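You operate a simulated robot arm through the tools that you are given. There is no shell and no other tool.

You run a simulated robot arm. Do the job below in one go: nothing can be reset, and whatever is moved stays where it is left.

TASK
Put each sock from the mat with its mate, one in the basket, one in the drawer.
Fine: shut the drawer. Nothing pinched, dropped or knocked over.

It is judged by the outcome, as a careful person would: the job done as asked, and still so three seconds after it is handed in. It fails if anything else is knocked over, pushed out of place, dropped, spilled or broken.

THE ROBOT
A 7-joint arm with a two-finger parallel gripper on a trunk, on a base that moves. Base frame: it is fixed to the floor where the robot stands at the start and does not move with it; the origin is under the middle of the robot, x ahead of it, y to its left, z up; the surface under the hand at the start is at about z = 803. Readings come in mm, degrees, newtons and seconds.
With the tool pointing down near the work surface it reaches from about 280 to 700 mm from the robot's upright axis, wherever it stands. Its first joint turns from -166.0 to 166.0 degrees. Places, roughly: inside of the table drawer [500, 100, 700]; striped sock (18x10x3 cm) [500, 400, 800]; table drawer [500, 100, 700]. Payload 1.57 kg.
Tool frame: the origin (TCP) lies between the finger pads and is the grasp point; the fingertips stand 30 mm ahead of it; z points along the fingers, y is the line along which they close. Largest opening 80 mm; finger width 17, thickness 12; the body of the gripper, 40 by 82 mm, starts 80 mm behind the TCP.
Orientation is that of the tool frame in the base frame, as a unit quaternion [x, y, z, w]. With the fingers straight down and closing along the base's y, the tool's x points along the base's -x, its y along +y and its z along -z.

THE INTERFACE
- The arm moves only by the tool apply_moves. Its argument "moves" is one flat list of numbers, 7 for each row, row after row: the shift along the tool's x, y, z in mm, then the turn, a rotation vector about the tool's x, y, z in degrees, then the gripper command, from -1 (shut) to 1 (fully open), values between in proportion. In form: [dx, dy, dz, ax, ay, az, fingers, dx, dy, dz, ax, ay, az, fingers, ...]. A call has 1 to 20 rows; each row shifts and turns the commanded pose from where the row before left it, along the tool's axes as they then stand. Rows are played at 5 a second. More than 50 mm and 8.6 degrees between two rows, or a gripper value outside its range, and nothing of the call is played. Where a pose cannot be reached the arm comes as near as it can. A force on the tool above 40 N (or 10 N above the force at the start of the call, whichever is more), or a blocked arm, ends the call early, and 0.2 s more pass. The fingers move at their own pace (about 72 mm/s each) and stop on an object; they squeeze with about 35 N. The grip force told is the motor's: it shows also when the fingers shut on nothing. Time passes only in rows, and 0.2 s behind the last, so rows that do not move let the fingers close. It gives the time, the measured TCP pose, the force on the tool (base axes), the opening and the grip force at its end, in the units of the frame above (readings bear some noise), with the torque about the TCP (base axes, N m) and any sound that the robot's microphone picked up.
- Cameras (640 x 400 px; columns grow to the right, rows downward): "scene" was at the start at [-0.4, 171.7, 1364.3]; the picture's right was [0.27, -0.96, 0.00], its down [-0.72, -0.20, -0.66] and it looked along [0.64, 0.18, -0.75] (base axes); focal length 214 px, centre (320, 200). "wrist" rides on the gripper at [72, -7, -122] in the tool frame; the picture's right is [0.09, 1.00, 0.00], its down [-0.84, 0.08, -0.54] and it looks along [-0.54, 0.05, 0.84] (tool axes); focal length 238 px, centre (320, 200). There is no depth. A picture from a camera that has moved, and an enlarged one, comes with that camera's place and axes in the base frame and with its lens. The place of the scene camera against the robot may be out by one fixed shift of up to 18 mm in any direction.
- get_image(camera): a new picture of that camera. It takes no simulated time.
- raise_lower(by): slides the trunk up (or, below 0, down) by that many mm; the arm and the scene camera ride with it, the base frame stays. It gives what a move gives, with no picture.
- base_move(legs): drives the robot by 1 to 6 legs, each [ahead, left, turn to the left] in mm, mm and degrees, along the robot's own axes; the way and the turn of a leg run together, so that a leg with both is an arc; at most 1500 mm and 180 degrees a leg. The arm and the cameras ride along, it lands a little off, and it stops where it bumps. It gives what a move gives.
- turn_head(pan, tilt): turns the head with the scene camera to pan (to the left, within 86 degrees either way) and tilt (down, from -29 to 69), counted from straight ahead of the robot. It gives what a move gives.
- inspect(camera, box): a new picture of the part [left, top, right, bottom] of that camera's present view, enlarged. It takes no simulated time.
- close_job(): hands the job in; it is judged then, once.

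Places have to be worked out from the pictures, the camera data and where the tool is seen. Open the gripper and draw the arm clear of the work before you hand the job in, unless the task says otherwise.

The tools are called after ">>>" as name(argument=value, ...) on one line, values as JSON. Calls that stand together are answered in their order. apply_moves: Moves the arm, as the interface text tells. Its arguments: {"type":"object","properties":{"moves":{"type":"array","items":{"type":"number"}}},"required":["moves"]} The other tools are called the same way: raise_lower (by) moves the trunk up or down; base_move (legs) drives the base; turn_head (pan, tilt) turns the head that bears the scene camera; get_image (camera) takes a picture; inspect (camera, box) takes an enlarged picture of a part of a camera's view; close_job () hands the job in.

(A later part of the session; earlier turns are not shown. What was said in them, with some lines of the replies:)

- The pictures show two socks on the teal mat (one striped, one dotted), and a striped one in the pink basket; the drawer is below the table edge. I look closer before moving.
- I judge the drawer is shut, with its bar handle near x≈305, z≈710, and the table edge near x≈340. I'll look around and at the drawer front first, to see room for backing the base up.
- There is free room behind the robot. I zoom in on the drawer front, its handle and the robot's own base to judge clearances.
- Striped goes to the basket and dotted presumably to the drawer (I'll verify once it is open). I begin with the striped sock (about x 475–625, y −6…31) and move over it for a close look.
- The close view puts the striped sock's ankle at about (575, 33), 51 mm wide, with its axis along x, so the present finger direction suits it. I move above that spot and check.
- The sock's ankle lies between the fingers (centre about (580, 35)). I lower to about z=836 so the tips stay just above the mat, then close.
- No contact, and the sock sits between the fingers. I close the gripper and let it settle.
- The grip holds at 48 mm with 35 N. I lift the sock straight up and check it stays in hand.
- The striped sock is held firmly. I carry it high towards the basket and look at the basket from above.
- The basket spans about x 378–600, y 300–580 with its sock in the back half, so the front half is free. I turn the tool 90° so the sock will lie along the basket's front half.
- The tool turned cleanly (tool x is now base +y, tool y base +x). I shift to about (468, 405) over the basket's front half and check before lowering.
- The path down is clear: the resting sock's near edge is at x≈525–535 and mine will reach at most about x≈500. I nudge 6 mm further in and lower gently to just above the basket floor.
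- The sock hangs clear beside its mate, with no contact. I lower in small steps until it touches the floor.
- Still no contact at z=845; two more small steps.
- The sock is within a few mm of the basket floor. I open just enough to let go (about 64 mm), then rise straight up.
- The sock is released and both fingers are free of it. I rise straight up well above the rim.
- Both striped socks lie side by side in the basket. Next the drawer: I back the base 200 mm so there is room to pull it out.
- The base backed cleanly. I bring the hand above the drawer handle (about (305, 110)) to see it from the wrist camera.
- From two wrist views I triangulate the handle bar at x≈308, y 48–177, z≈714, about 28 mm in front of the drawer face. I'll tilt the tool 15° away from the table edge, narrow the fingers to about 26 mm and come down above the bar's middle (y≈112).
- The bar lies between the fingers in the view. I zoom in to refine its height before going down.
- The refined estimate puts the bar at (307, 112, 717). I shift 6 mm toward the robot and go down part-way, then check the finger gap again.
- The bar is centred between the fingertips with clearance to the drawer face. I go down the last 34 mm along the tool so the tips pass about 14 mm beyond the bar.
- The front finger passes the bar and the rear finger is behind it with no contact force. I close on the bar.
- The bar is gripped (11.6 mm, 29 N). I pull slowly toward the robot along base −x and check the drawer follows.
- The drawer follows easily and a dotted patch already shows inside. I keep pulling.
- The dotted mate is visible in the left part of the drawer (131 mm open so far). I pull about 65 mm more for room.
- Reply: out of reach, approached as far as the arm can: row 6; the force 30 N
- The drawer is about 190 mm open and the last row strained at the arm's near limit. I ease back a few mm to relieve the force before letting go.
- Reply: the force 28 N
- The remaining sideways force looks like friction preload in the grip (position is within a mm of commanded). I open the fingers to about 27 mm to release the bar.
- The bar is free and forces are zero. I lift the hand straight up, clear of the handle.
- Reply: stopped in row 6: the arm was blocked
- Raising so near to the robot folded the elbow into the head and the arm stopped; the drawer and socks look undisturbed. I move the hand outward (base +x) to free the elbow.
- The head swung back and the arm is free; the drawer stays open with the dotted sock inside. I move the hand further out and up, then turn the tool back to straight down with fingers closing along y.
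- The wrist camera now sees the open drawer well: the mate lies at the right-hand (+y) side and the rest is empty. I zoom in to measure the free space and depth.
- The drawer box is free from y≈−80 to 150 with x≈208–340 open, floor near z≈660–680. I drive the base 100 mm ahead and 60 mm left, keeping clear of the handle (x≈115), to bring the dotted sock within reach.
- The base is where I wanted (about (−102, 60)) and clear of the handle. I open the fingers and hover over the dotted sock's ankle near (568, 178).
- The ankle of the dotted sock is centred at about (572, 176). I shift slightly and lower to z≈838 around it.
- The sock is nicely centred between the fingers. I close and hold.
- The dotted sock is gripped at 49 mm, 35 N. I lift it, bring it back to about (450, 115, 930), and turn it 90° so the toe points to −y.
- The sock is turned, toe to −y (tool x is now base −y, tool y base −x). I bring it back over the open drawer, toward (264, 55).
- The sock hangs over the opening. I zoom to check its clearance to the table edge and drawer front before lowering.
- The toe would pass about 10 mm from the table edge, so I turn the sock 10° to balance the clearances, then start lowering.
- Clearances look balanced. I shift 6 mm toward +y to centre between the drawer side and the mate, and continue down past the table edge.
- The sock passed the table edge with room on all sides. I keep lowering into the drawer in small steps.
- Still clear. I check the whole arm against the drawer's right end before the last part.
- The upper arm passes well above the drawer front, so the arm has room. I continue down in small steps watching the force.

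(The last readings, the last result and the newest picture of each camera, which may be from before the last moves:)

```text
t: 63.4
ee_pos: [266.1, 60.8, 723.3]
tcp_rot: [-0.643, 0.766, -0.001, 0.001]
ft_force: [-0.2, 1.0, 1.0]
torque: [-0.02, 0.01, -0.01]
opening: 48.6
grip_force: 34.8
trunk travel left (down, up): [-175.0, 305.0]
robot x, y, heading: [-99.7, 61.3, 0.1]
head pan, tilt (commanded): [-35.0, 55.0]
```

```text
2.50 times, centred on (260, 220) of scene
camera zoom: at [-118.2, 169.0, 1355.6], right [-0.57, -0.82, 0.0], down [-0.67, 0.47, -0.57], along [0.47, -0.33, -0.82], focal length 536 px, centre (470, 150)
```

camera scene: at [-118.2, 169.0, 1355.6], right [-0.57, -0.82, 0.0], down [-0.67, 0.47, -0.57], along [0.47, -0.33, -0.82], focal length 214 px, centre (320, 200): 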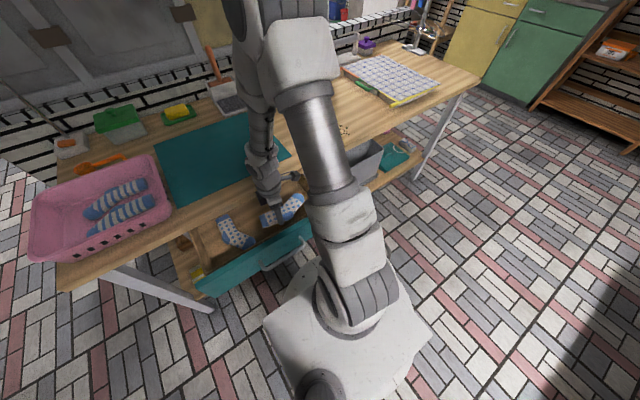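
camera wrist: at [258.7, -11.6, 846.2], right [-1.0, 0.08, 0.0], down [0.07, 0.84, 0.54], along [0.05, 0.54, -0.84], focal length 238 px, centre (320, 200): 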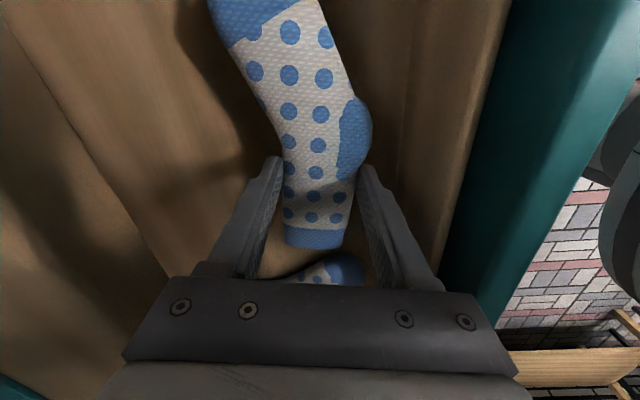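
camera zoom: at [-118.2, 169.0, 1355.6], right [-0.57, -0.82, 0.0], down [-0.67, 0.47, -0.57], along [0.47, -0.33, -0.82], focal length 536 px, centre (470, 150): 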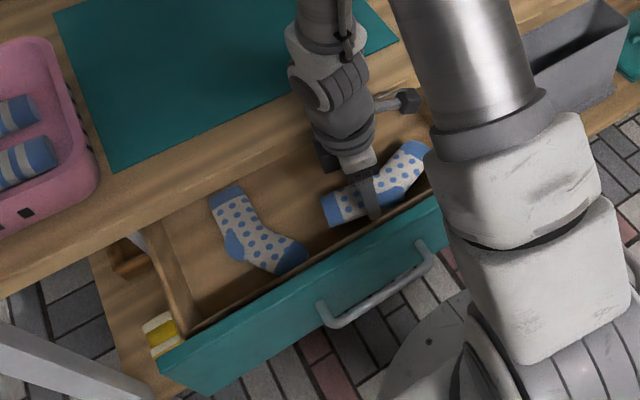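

No contact yet at z=723. I step down further.

>>> apply_moves(moves=[0, 0, 6, 0, 0, 0, -1, 0, 0, 6, 0, 0, 0, -1, 0, 0, 0, 0, 0, 0, -1])

>>> apply_moves(moves=[0, 0, 4, 0, 0, 0, -1, 0, 0, 4, 0, 0, 0, -1, 0, 0, 0, 0, 0, 0, -1])

>>> get_image(camera="wrist")

```text
t: 64.2
ee_pos: [265.7, 61.5, 712.3]
tcp_rot: [-0.643, 0.766, 0.0, 0.001]
ft_force: [0.0, -0.1, 0.2]
torque: [0.0, 0.01, 0.01]
opening: 48.8
grip_force: 34.8
trunk travel left (down, up): [-175.0, 305.0]
robot x, y, heading: [-100.8, 60.8, 0.2]
head pan, tilt (commanded): [-35.0, 55.0]
```

```text
t: 65.0
ee_pos: [264.9, 61.3, 703.6]
tcp_rot: [-0.643, 0.766, 0.0, 0.0]
ft_force: [0.4, -0.4, -0.4]
torque: [-0.01, -0.03, -0.02]
opening: 48.7
grip_force: 35.1
trunk travel left (down, up): [-175.0, 305.0]
robot x, y, heading: [-103.6, 62.7, -0.0]
head pan, tilt (commanded): [-35.0, 55.0]
```

```text
taken
camera wrist: at [258.5, -11.8, 826.2], right [-1.0, 0.08, 0.0], down [0.07, 0.84, 0.54], along [0.05, 0.54, -0.84], focal length 238 px, centre (320, 200)
```

wrist: 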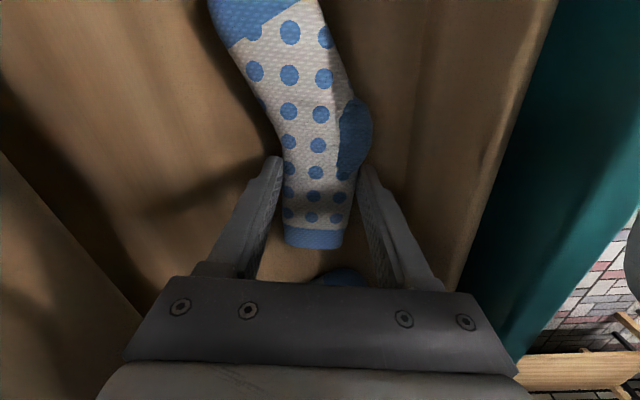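

Still free at z≈704. Smaller steps now.

>>> apply_moves(moves=[0, 0, 3, 0, 0, 0, -1, 0, 0, 3, 0, 0, 0, -1, 0, 0, 0, 0, 0, 0, -1])

>>> apply_moves(moves=[0, 0, 3, 0, 0, 0, -1, 0, 0, 3, 0, 0, 0, -1, 0, 0, 0, 0, 0, 0, -1])

>>> inspect(camera="wrist", box=[160, 60, 480, 300])

>>> inspect(camera="scene", box=[200, 160, 320, 260])

```text
t: 65.6
ee_pos: [267.5, 60.8, 701.2]
tcp_rot: [-0.642, 0.766, -0.004, 0.005]
ft_force: [0.1, -0.4, 25.2]
torque: [-0.02, 0.47, 0.01]
opening: 48.8
grip_force: 34.8
trunk travel left (down, up): [-175.0, 305.0]
robot x, y, heading: [-100.0, 56.5, -0.0]
head pan, tilt (commanded): [-35.0, 55.0]
stopped in row 2: the force on the tool passed its limit at 46 N (the readings are from after the stop); the commanded pose is now the measured one
```

```text
t: 65.9
ee_pos: [268.7, 60.3, 702.5]
tcp_rot: [-0.643, 0.766, -0.006, 0.005]
ft_force: [-0.2, -1.0, 23.0]
torque: [-0.01, 0.46, 0.07]
opening: 48.7
grip_force: 34.9
trunk travel left (down, up): [-175.0, 305.0]
robot x, y, heading: [-97.6, 60.8, 0.0]
head pan, tilt (commanded): [-35.0, 55.0]
stopped in row 1: the force on the tool passed its limit at 45 N (the readings are from after the stop); the commanded pose is now the measured one
```

```text
1.67 times, centred on (320, 180) of wrist
camera zoom: at [260.8, -11.7, 824.3], right [-1.0, 0.08, -0.02], down [0.06, 0.84, 0.54], along [0.06, 0.54, -0.84], focal length 397 px, centre (320, 233)
```

zoom: 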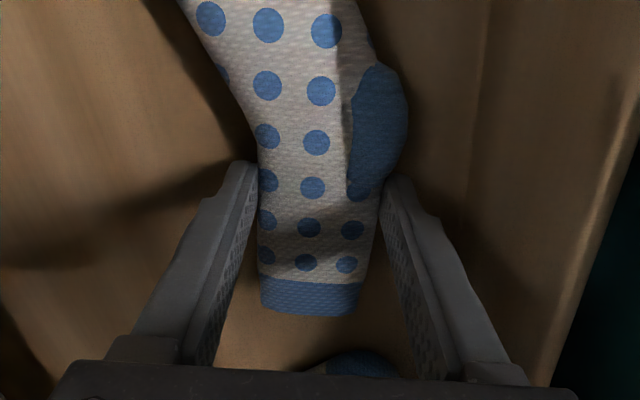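

```text
4.00 times, centred on (260, 210) of scene
camera zoom: at [-119.2, 168.9, 1355.5], right [-0.57, -0.82, 0.0], down [-0.67, 0.47, -0.57], along [0.47, -0.33, -0.82], focal length 858 px, centre (560, 160)
```

zoom: 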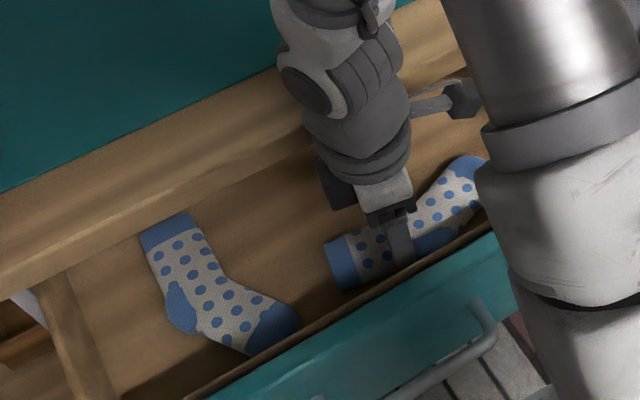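

The force rose at z≈702 with the reaction right under the grip, so the sock has reached the drawer floor (about z 668). I ease up 1.5 mm to take off the pressure.

>>> apply_moves(moves=[0, 0, -1.5, 0, 0, 0, -1, 0, 0, 0, 0, 0, 0, -1])

```text
t: 66.5
ee_pos: [267.6, 60.3, 702.7]
tcp_rot: [-0.643, 0.766, -0.004, 0.005]
ft_force: [1.2, -1.1, 7.0]
torque: [0.1, -0.01, 0.01]
opening: 48.7
grip_force: 34.9
trunk travel left (down, up): [-175.0, 305.0]
robot x, y, heading: [-100.6, 61.2, 0.1]
head pan, tilt (commanded): [-35.0, 55.0]
```

Only 7 N remains: the sock rests on the floor. I open just enough to release it.

>>> apply_moves(moves=[0, 0, -0.5, 0, 0, 0, 0.3, 0, 0, 0, 0, 0, 0, 0.5, 0, 0, 0, 0, 0, 0, 0.55, 0, 0, 0, 0, 0, 0, 0.55])

>>> inspect(camera="wrist", box=[160, 60, 480, 300])

```text
t: 67.5
ee_pos: [268.2, 60.4, 703.0]
tcp_rot: [-0.643, 0.766, -0.004, 0.005]
ft_force: [0.2, -0.2, 0.1]
torque: [0.05, -0.02, -0.01]
opening: 61.7
grip_force: 0.1
trunk travel left (down, up): [-175.0, 305.0]
robot x, y, heading: [-102.1, 61.2, 0.1]
head pan, tilt (commanded): [-35.0, 55.0]
```

```text
1.67 times, centred on (320, 180) of wrist
camera zoom: at [260.8, -11.8, 824.8], right [-1.0, 0.08, -0.01], down [0.06, 0.84, 0.54], along [0.06, 0.54, -0.84], focal length 397 px, centre (320, 233)
```

zoom: 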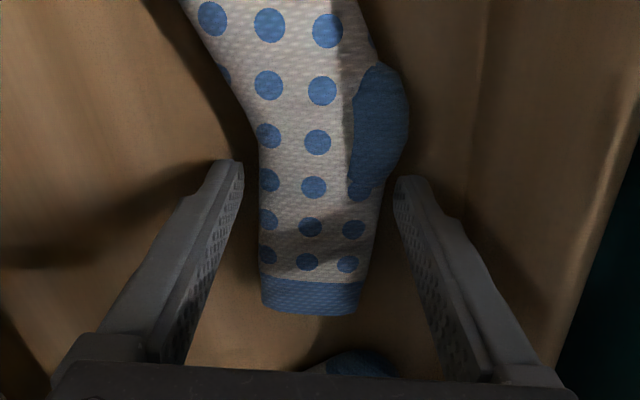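

The sock lies free on the drawer floor. I raise the whole arm with the trunk so the hand comes straight up without folding the elbow.

>>> raise_lower(by=60)

>>> get_image(camera="wrist")

>>> raise_lower(by=150)

>>> get_image(camera="wrist")

>>> get_image(camera="scene")

```text
t: 68.5
ee_pos: [268.4, 61.0, 762.9]
tcp_rot: [-0.643, 0.766, -0.004, 0.005]
ft_force: [0.0, 0.0, -0.3]
torque: [0.0, 0.01, -0.03]
opening: 62.2
grip_force: 0.0
trunk travel left (down, up): [-235.0, 245.0]
robot x, y, heading: [-103.2, 59.2, 0.1]
head pan, tilt (commanded): [-35.0, 55.0]
```

```text
taken
camera wrist: at [260.8, -11.8, 884.8], right [-1.0, 0.08, -0.01], down [0.06, 0.84, 0.54], along [0.06, 0.54, -0.84], focal length 238 px, centre (320, 200)
```

wrist: 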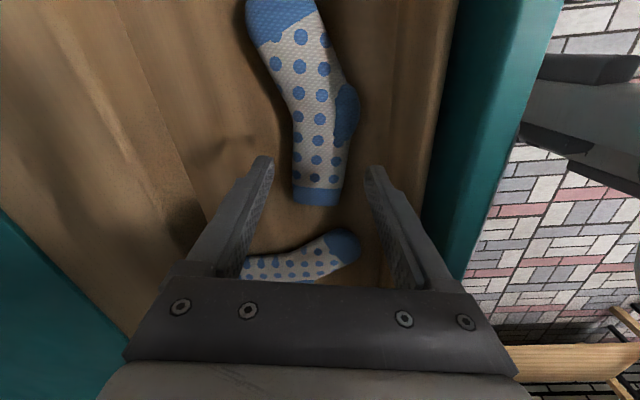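

```text
t: 70.3
ee_pos: [267.8, 60.6, 912.4]
tcp_rot: [-0.643, 0.766, -0.004, 0.006]
ft_force: [-0.5, 0.3, 0.1]
torque: [0.04, 0.01, -0.06]
opening: 62.1
grip_force: 0.1
trunk travel left (down, up): [-385.0, 95.0]
robot x, y, heading: [-101.0, 62.8, -0.1]
head pan, tilt (commanded): [-35.0, 55.0]
```

```text
taken
camera wrist: at [260.8, -11.8, 1034.7], right [-1.0, 0.08, -0.01], down [0.06, 0.84, 0.54], along [0.06, 0.54, -0.84], focal length 238 px, centre (320, 200)
```

wrist: 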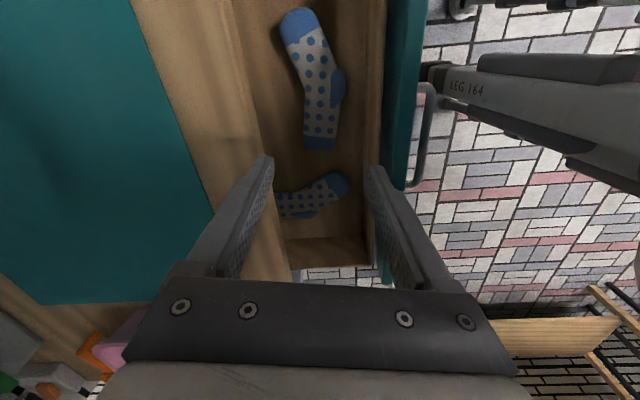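

```text
taken
camera scene: at [-118.2, 169.0, 1565.6], right [-0.57, -0.82, 0.0], down [-0.67, 0.47, -0.57], along [0.47, -0.33, -0.82], focal length 214 px, centre (320, 200)
```

scene: 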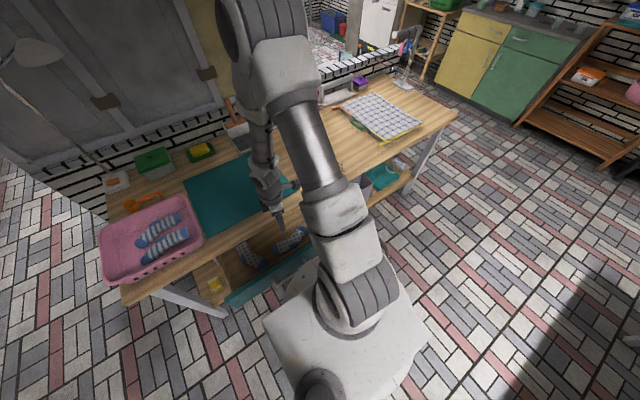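

Both dotted socks lie flat in the drawer, well below its rim. To shut it, I back the base 200 mm so the hand ends up in front of the handle.

>>> base_move(legs=[[-200, 0, 0]])

>>> turn_head(pan=0, tilt=55)

>>> get_image(camera="scene")

>>> get_image(camera="wrist")

```text
t: 72.2
ee_pos: [66.7, 60.6, 912.8]
tcp_rot: [-0.643, 0.766, -0.005, 0.005]
ft_force: [0.3, -0.8, -1.6]
torque: [-0.01, -0.01, 0.01]
opening: 61.7
grip_force: 0.1
trunk travel left (down, up): [-385.0, 95.0]
robot x, y, heading: [-302.7, 62.7, -0.1]
head pan, tilt (commanded): [-35.0, 55.0]
```

```text
t: 73.2
ee_pos: [67.8, 60.4, 913.2]
tcp_rot: [-0.643, 0.766, -0.004, 0.005]
ft_force: [0.6, 0.3, -0.2]
torque: [-0.01, -0.01, 0.0]
opening: 62.0
grip_force: 0.1
trunk travel left (down, up): [-385.0, 95.0]
robot x, y, heading: [-303.0, 59.6, 0.0]
head pan, tilt (commanded): [0.0, 55.0]
```

```text
taken
camera scene: at [-306.1, 210.4, 1565.6], right [0.0, -1.0, 0.0], down [-0.82, 0.0, -0.57], along [0.57, 0.0, -0.82], focal length 214 px, centre (320, 200)
```

scene: 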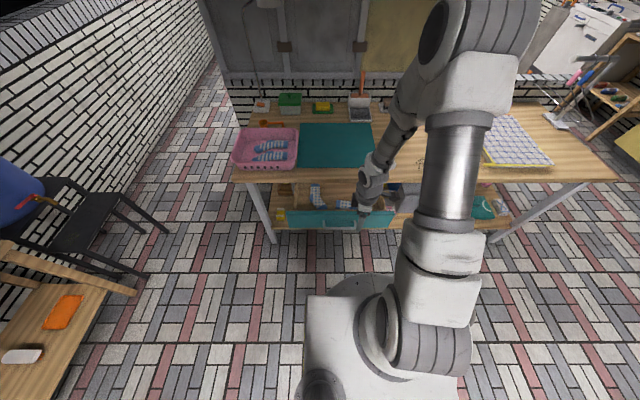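

```text
taken
camera wrist: at [59.8, -11.7, 1034.8], right [-1.0, 0.08, -0.01], down [0.06, 0.84, 0.54], along [0.06, 0.54, -0.84], focal length 238 px, centre (320, 200)
```

wrist: 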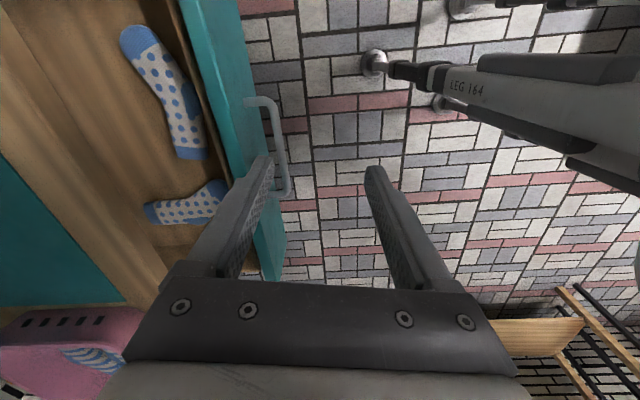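

The handle is ahead of the hand now. I turn the tool back so the fingers close along y, shut them, and shift to the handle's middle (y≈112), staying in front of it.

>>> apply_moves(moves=[0, 0, 0, -0.05, 0.06, 8, -1, 0, 0, 0, -0.05, 0.06, 8, -1, 0, 0, 0, -0.05, 0.06, 8, -1, 0, 0, 0, -0.05, 0.06, 8, -1, 0, 0, 0, -0.05, 0.06, 8, -1, 0, 0, 0, -0.05, 0.06, 8, -1, 0, 0, 0, -0.05, 0.06, 8, -1, 0, 0, 0, -0.05, 0.06, 8, -1, 0, 0, 0, -0.05, 0.06, 8, -1, 0, 0, 0, -0.05, 0.06, 8, -1, 0, 25, 0, 0, 0, 0, -1, 0, 26, 0, 0, 0, 0, -1, 0, 0, 0, 0, 0, 0, -1])

>>> get_image(camera="wrist")

>>> get_image(camera="scene")

```text
t: 76.0
ee_pos: [66.7, 110.6, 912.9]
tcp_rot: [0.001, 1.0, -0.001, 0.0]
ft_force: [-1.1, -0.1, -0.2]
torque: [0.0, 0.01, 0.0]
opening: 0.0
grip_force: 22.0
trunk travel left (down, up): [-385.0, 95.0]
robot x, y, heading: [-300.5, 58.7, -0.1]
head pan, tilt (commanded): [0.0, 55.0]
```

```text
taken
camera wrist: at [-4.6, 104.8, 1034.5], right [-0.09, 1.0, 0.0], down [0.84, 0.08, 0.54], along [0.54, 0.05, -0.84], focal length 238 px, centre (320, 200)
```

wrist: 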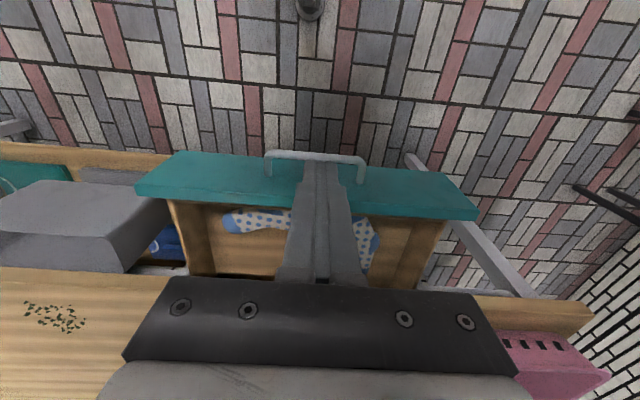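

```text
taken
camera scene: at [-306.1, 210.6, 1565.6], right [0.0, -1.0, 0.0], down [-0.82, 0.0, -0.57], along [0.57, 0.0, -0.82], focal length 214 px, centre (320, 200)
```

scene: 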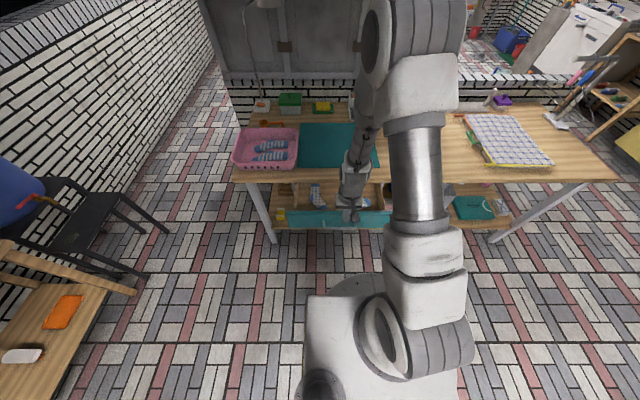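

The bar is at x≈124 and the closed fingers are 40 mm in front of it. I lower the trunk 187 mm to bring the fingers to handle height.

>>> raise_lower(by=-187)

>>> get_image(camera="wrist")

>>> get_image(camera="scene")

```text
t: 78.1
ee_pos: [68.3, 110.9, 724.8]
tcp_rot: [0.0, 1.0, -0.001, 0.0]
ft_force: [0.3, -0.6, 0.3]
torque: [0.0, 0.01, -0.01]
opening: 0.2
grip_force: 21.2
trunk travel left (down, up): [-198.0, 282.0]
robot x, y, heading: [-300.7, 59.3, -0.1]
head pan, tilt (commanded): [0.0, 55.0]
```

```text
taken
camera wrist: at [-4.7, 104.6, 847.6], right [-0.09, 1.0, 0.0], down [0.84, 0.08, 0.54], along [0.54, 0.05, -0.84], focal length 238 px, centre (320, 200)
```

wrist: 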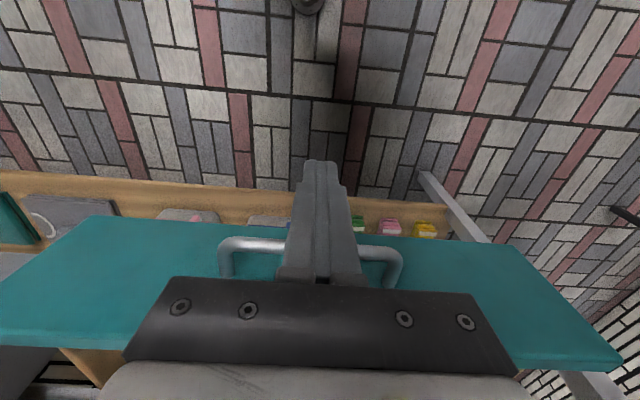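

```text
taken
camera scene: at [-306.1, 210.4, 1378.7], right [0.0, -1.0, 0.0], down [-0.82, 0.0, -0.57], along [0.57, 0.0, -0.82], focal length 214 px, centre (320, 200)
```

scene: 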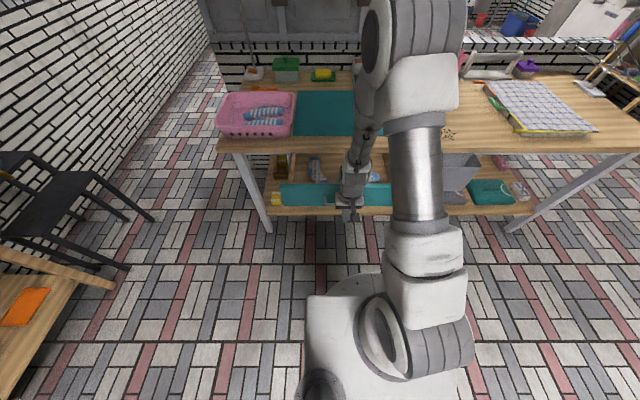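

The fingers are in front of the handle's middle at the right height. I push forward slowly, first to contact and part of the way.

>>> apply_moves(moves=[-14, 0, 0, 0, 0, 0, -1, -14, 0, 0, 0, 0, 0, -1, -7, 0, 0, 0, 0, 0, -1, -5, 0, 0, 0, 0, 0, -1, -6, 0, 0, 0, 0, 0, -1, -8, 0, 0, 0, 0, 0, -1, -10, 0, 0, 0, 0, 0, -1, -10, 0, 0, 0, 0, 0, -1, -10, 0, 0, 0, 0, 0, -1, 0, 0, 0, 0, 0, 0, -1])

>>> get_image(camera="wrist")

>>> get_image(camera="scene")

```text
t: 80.3
ee_pos: [151.1, 110.6, 725.8]
tcp_rot: [0.0, 1.0, -0.001, 0.001]
ft_force: [-0.1, -0.1, -0.7]
torque: [0.01, 0.03, 0.02]
opening: 0.0
grip_force: 21.4
trunk travel left (down, up): [-198.0, 282.0]
robot x, y, heading: [-301.6, 58.3, 0.2]
head pan, tilt (commanded): [0.0, 55.0]
```

```text
taken
camera wrist: at [79.9, 104.3, 847.6], right [-0.09, 1.0, 0.0], down [0.84, 0.08, 0.54], along [0.54, 0.05, -0.84], focal length 238 px, centre (320, 200)
```

wrist: 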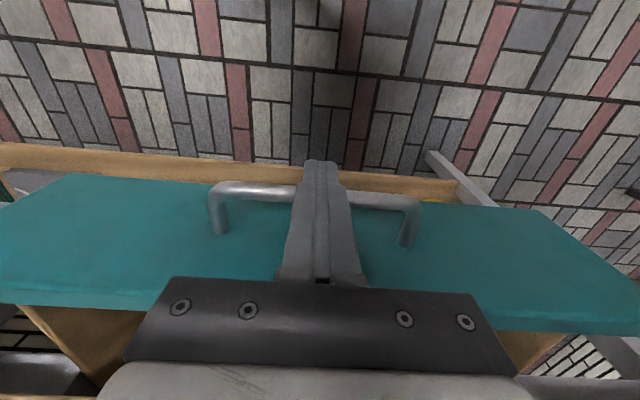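

```text
taken
camera scene: at [-306.1, 210.4, 1378.6], right [0.0, -1.0, 0.0], down [-0.82, 0.0, -0.57], along [0.57, 0.0, -0.82], focal length 214 px, centre (320, 200)
```

scene: 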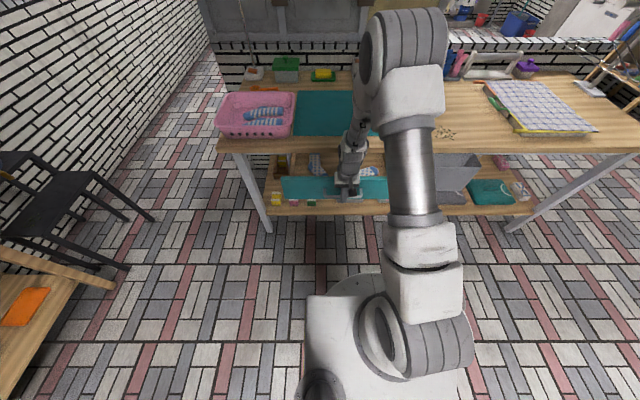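

The drawer is moving in with practically no force. I keep pushing about 100 mm more.

>>> apply_moves(moves=[-8, 0, 0, 0, 0, 0, -1, -10, 0, 0, 0, 0, 0, -1, -10, 0, 0, 0, 0, 0, -1, -10, 0, 0, 0, 0, 0, -1, -10, 0, 0, 0, 0, 0, -1, -10, 0, 0, 0, 0, 0, -1, -10, 0, 0, 0, 0, 0, -1, -10, 0, 0, 0, 0, 0, -1, -10, 0, 0, 0, 0, 0, -1, -10, 0, 0, 0, 0, 0, -1, 0, 0, 0, 0, 0, 0, -1])

>>> get_image(camera="wrist")

>>> inspect(camera="scene", box=[220, 80, 460, 230])

```text
t: 82.7
ee_pos: [250.6, 112.0, 726.4]
tcp_rot: [0.0, 1.0, 0.0, -0.001]
ft_force: [0.2, -0.4, -0.6]
torque: [0.03, 0.04, 0.0]
opening: 0.0
grip_force: 21.6
trunk travel left (down, up): [-198.0, 282.0]
robot x, y, heading: [-301.8, 62.1, 0.1]
head pan, tilt (commanded): [0.0, 55.0]
```

```text
taken
camera wrist: at [177.6, 104.6, 847.8], right [-0.09, 1.0, 0.0], down [0.84, 0.08, 0.54], along [0.54, 0.05, -0.84], focal length 238 px, centre (320, 200)
```

wrist: 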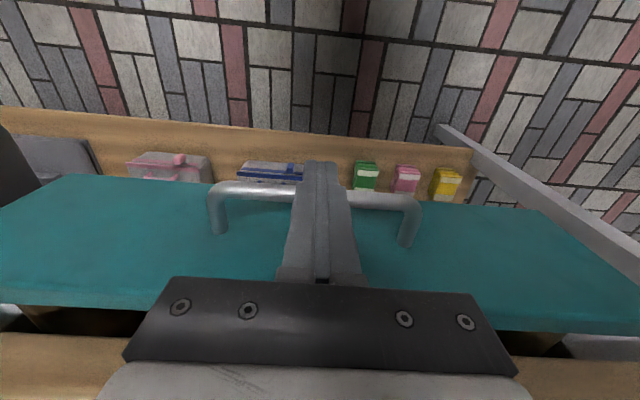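

```text
2.67 times, centred on (340, 155) of scene
camera zoom: at [-306.1, 210.4, 1378.6], right [0.0, -1.0, 0.0], down [-0.82, 0.0, -0.57], along [0.57, 0.0, -0.82], focal length 572 px, centre (267, 320)
```

zoom: 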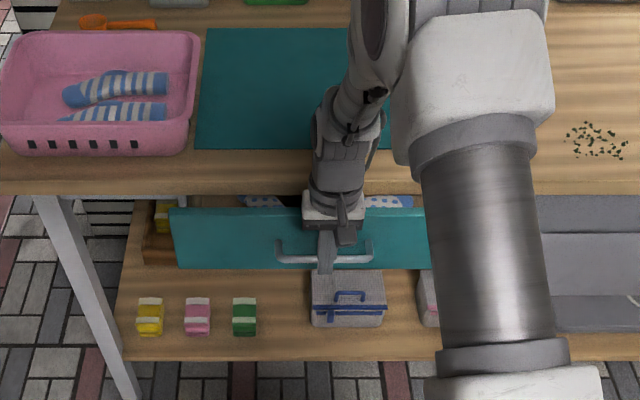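

About 40 mm remain and the socks lie flat inside. I push on gently to near the shut position.

>>> apply_moves(moves=[-8, 0, 0, 0, 0, 0, -1, -8, 0, 0, 0, 0, 0, -1, -8, 0, 0, 0, 0, 0, -1, -6, 0, 0, 0, 0, 0, -1, 0, 0, 0, 0, 0, 0, -1])

>>> inspect(camera="scene", box=[220, 80, 460, 230])

>>> get_image(camera="wrist")

```text
t: 83.9
ee_pos: [279.6, 111.0, 725.9]
tcp_rot: [0.001, 1.0, 0.0, 0.0]
ft_force: [-1.4, -0.1, 0.3]
torque: [0.01, 0.05, 0.02]
opening: 0.1
grip_force: 21.3
trunk travel left (down, up): [-198.0, 282.0]
robot x, y, heading: [-303.0, 61.4, 0.1]
head pan, tilt (commanded): [0.0, 55.0]
```

```text
2.67 times, centred on (340, 155) of scene
camera zoom: at [-306.2, 210.5, 1378.6], right [0.0, -1.0, 0.0], down [-0.82, 0.0, -0.57], along [0.57, 0.0, -0.82], focal length 572 px, centre (267, 320)
```

zoom: 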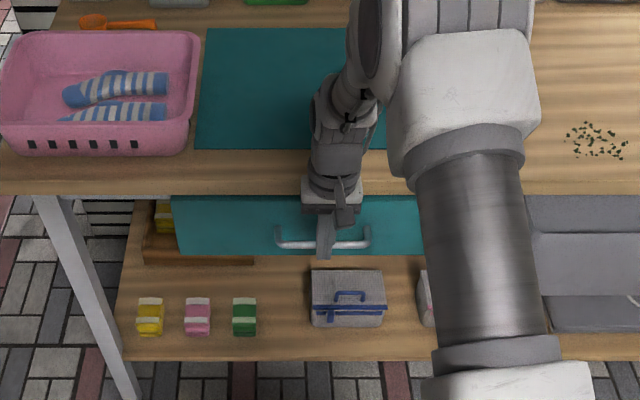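

```text
taken
camera wrist: at [207.7, 104.7, 847.7], right [-0.09, 1.0, 0.0], down [0.84, 0.08, 0.54], along [0.54, 0.05, -0.84], focal length 238 px, centre (320, 200)
```

wrist: 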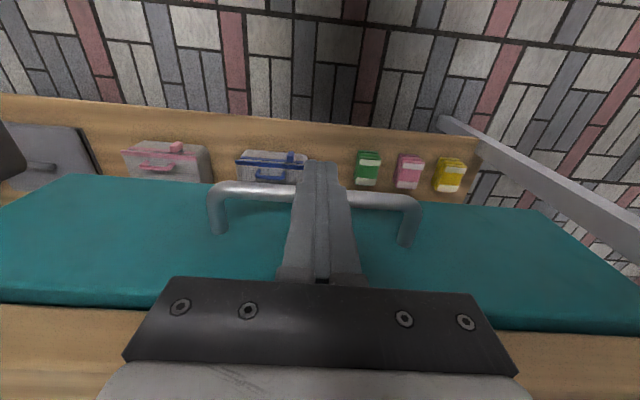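

Almost shut, about 12 mm to go by my reckoning. I push in 3 mm steps until the stop is felt.

>>> apply_moves(moves=[-3, 0, 0, 0, 0, 0, -1, -3, 0, 0, 0, 0, 0, -1, -3, 0, 0, 0, 0, 0, -1, 0, 0, 0, 0, 0, 0, -1])

>>> apply_moves(moves=[-2, 0, 0, 0, 0, 0, -1, -2, 0, 0, 0, 0, 0, -1, 0, 0, 0, 0, 0, 0, -1])

>>> get_image(camera="wrist")

```text
t: 84.9
ee_pos: [288.4, 111.2, 725.7]
tcp_rot: [0.0, 1.0, -0.001, 0.001]
ft_force: [-0.1, -0.2, 0.3]
torque: [0.01, 0.02, 0.01]
opening: 0.0
grip_force: 21.6
trunk travel left (down, up): [-198.0, 282.0]
robot x, y, heading: [-304.4, 60.4, -0.2]
head pan, tilt (commanded): [0.0, 55.0]
```

```text
t: 85.7
ee_pos: [292.7, 111.9, 725.7]
tcp_rot: [0.0, 1.0, -0.001, 0.001]
ft_force: [-1.4, 0.5, 0.1]
torque: [0.02, 0.05, -0.02]
opening: 0.0
grip_force: 21.3
trunk travel left (down, up): [-198.0, 282.0]
robot x, y, heading: [-301.0, 60.4, 0.3]
head pan, tilt (commanded): [0.0, 55.0]
```

```text
taken
camera wrist: at [220.5, 104.5, 847.9], right [-0.09, 1.0, 0.0], down [0.84, 0.08, 0.54], along [0.54, 0.05, -0.84], focal length 238 px, centre (320, 200)
```

wrist: 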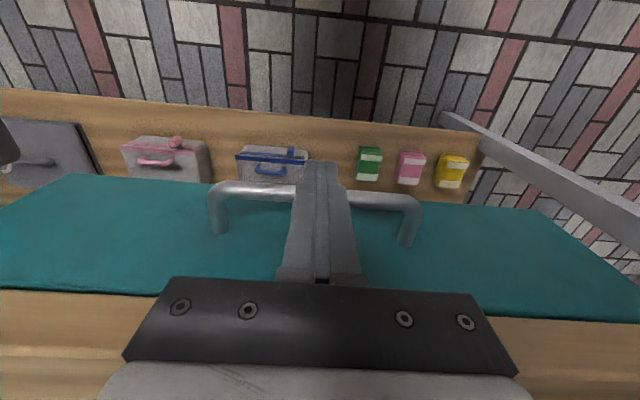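

No stop felt yet at 292.7; two-millimetre steps on.

>>> apply_moves(moves=[-2, 0, 0, 0, 0, 0, -1, -2, 0, 0, 0, 0, 0, -1, 0, 0, 0, 0, 0, 0, -1])

>>> apply_moves(moves=[-2, 0, 0, 0, 0, 0, -1, 0, 0, 0, 0, 0, 0, -1])

>>> inspect(camera="wrist", box=[0, 150, 320, 350])

>>> inspect(camera="scene", box=[260, 120, 400, 220])

```text
t: 86.5
ee_pos: [294.9, 111.4, 726.1]
tcp_rot: [-0.001, 1.0, -0.001, 0.0]
ft_force: [-9.6, -1.3, 2.8]
torque: [-0.02, 0.13, -0.02]
opening: 0.0
grip_force: 21.2
trunk travel left (down, up): [-198.0, 282.0]
robot x, y, heading: [-298.1, 56.3, -0.1]
head pan, tilt (commanded): [0.0, 55.0]
```

```text
t: 87.1
ee_pos: [296.2, 112.7, 725.5]
tcp_rot: [0.0, 1.0, -0.001, -0.002]
ft_force: [-24.8, -2.0, 8.7]
torque: [-0.03, 0.32, -0.07]
opening: 0.0
grip_force: 21.4
trunk travel left (down, up): [-198.0, 282.0]
robot x, y, heading: [-302.1, 58.7, 0.1]
head pan, tilt (commanded): [0.0, 55.0]
```

```text
2.00 times, centred on (160, 250) of wrist
camera zoom: at [223.9, 104.5, 848.4], right [-0.09, 1.0, 0.0], down [0.84, 0.08, 0.54], along [0.54, 0.05, -0.84], focal length 477 px, centre (640, 100)
```

zoom: 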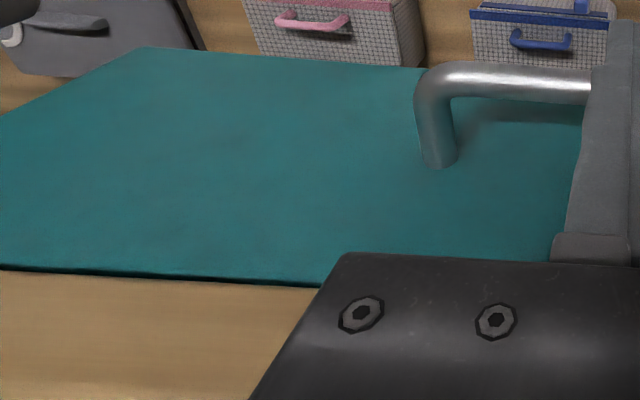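

```text
4.00 times, centred on (330, 170) of scene
camera zoom: at [-308.1, 210.3, 1378.7], right [0.0, -1.0, 0.0], down [-0.82, 0.0, -0.57], along [0.57, 0.0, -0.82], focal length 858 px, centre (280, 320)
```

zoom: 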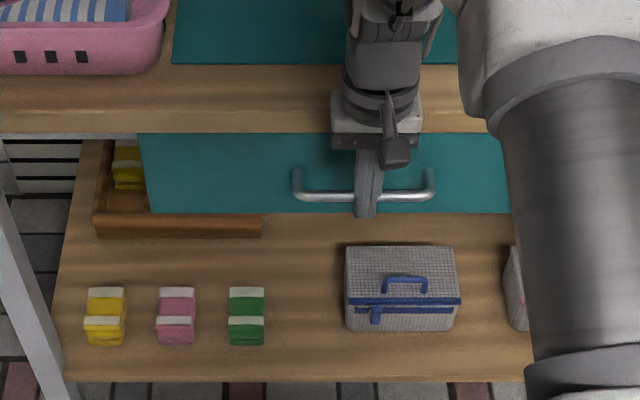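

The force climbed to 25 N against the stop: the drawer is fully shut. I back the fingers straight off the handle.

>>> apply_moves(moves=[2, 0, 0, 0, 0, 0, -1, 6, 0, 0, 0, 0, 0, -1, 12, 0, 0, 0, 0, 0, -1, 25, 0, 0, 0, 0, 0, -1, 35, 0, 0, 0, 0, 0, -1, 0, 0, 0, 0, 0, 0, -1])

>>> get_image(camera="wrist")

>>> inspect(camera="scene", box=[220, 80, 460, 230])

```text
t: 88.5
ee_pos: [217.7, 110.2, 725.8]
tcp_rot: [0.001, 1.0, -0.001, 0.0]
ft_force: [-0.4, -0.6, 0.1]
torque: [0.01, 0.01, 0.0]
opening: 0.1
grip_force: 21.4
trunk travel left (down, up): [-198.0, 282.0]
robot x, y, heading: [-302.8, 66.9, 0.4]
head pan, tilt (commanded): [0.0, 55.0]
```

```text
taken
camera wrist: at [145.7, 103.6, 847.8], right [-0.09, 1.0, 0.0], down [0.84, 0.08, 0.54], along [0.54, 0.05, -0.84], focal length 238 px, centre (320, 200)
```

wrist: 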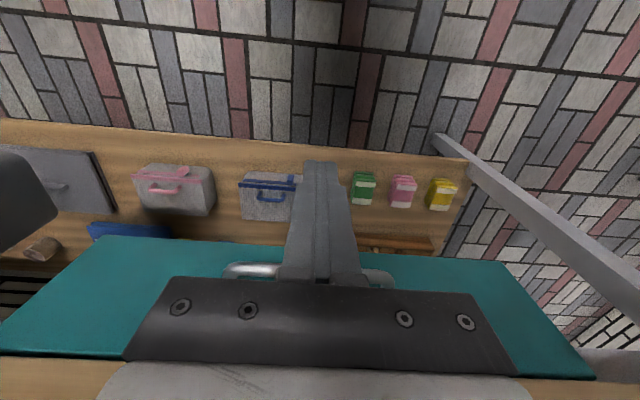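

```text
2.67 times, centred on (340, 155) of scene
camera zoom: at [-306.2, 210.4, 1378.6], right [0.0, -1.0, 0.0], down [-0.82, 0.0, -0.57], along [0.57, 0.0, -0.82], focal length 572 px, centre (267, 320)
```

zoom: 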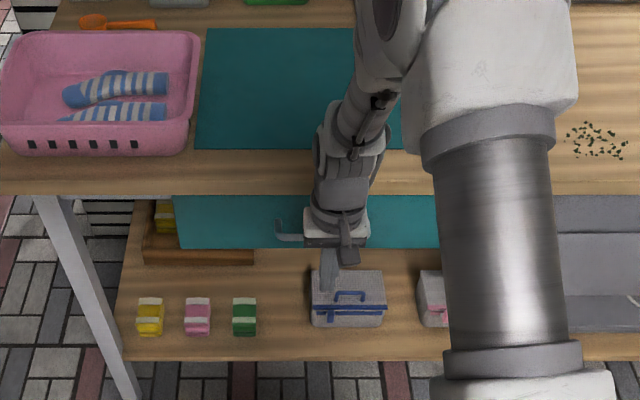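

The drawer stays shut. I raise the trunk to draw the arm clear, then open the gripper and check the whole scene.

>>> raise_lower(by=250)

>>> apply_moves(moves=[0, 0, 0, 0, 0, 0, 1, 0, 0, 0, 0, 0, 0, 1, 0, 0, 0, 0, 0, 0, 1, 0, 0, 0, 0, 0, 0, 1])

>>> turn_head(pan=10, tilt=52)

>>> get_image(camera="scene")

>>> get_image(camera="wrist")

```text
t: 91.1
ee_pos: [218.0, 110.4, 976.3]
tcp_rot: [0.0, 1.0, -0.001, 0.0]
ft_force: [-0.2, 0.1, -0.1]
torque: [0.02, 0.02, 0.0]
opening: 0.1
grip_force: 21.1
trunk travel left (down, up): [-448.0, 32.0]
robot x, y, heading: [-305.9, 60.5, -0.1]
head pan, tilt (commanded): [0.0, 55.0]
```

```text
t: 92.1
ee_pos: [219.3, 110.0, 975.7]
tcp_rot: [0.0, 1.0, 0.0, 0.001]
ft_force: [-0.2, 0.1, 0.5]
torque: [0.01, 0.01, -0.01]
opening: 80.2
grip_force: 0.0
trunk travel left (down, up): [-448.0, 32.0]
robot x, y, heading: [-302.0, 60.3, -0.0]
head pan, tilt (commanded): [0.0, 55.0]
```

```text
t: 92.8
ee_pos: [218.2, 109.8, 975.8]
tcp_rot: [0.0, 1.0, -0.001, -0.001]
ft_force: [-0.1, 0.4, -0.3]
torque: [-0.01, -0.02, -0.01]
opening: 80.1
grip_force: 0.0
trunk travel left (down, up): [-448.0, 32.0]
robot x, y, heading: [-304.7, 57.5, -0.2]
head pan, tilt (commanded): [10.0, 52.0]
```

```text
taken
camera scene: at [-304.2, 223.4, 1632.5], right [0.17, -0.98, 0.0], down [-0.78, -0.14, -0.62], along [0.61, 0.11, -0.79], focal length 214 px, centre (320, 200)
```

scene: 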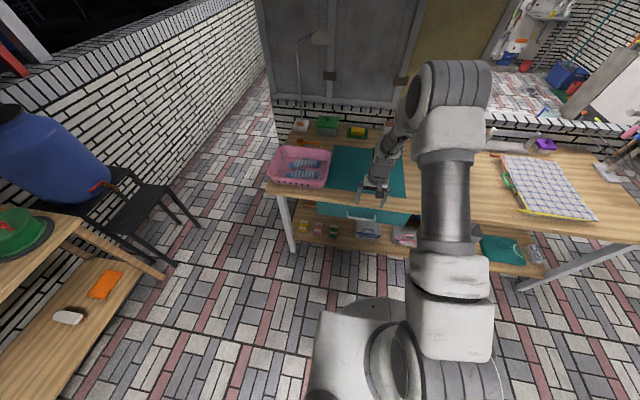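

```text
taken
camera wrist: at [145.9, 103.6, 1097.7], right [-0.09, 1.0, 0.0], down [0.84, 0.08, 0.54], along [0.54, 0.05, -0.84], focal length 238 px, centre (320, 200)
```

wrist: 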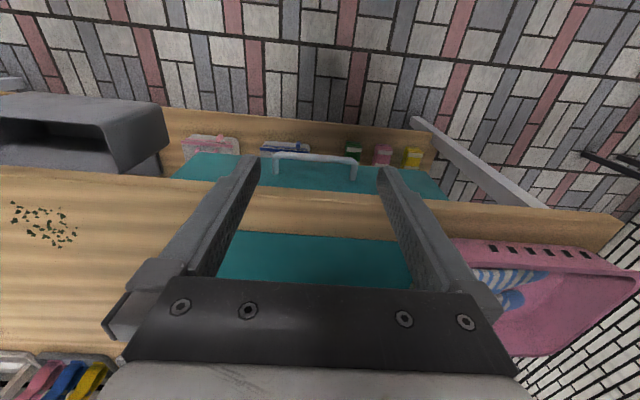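

The handle is back at x≈306 as at the start, the mat is empty, both striped socks are in the basket, and nothing else has shifted. The gripper is open and clear, so I hand the job in.

>>> close_job()

```text
The job is handed in.
```

Both socks are with their mates. The striped one is in the basket, lying beside the other striped sock. The dotted one is in the drawer with the other dotted sock, and the drawer is shut.

- **Drawer:** I pushed it until the force rose to about 25 N at its stop. The handle ended up where it was at the start. As it went in, both socks lay flat and below the rim, so nothing should be pinched.
- **One bump:** after I opened the drawer, the robot's elbow folded into its own head and the arm stopped. I moved the arm away and the head swung back by itself. The pictures showed nothing else touched or moved.
- **At hand-in:** the mat was empty, the gripper was open and the arm was drawn clear. Nothing was dropped or knocked over in the final pictures.
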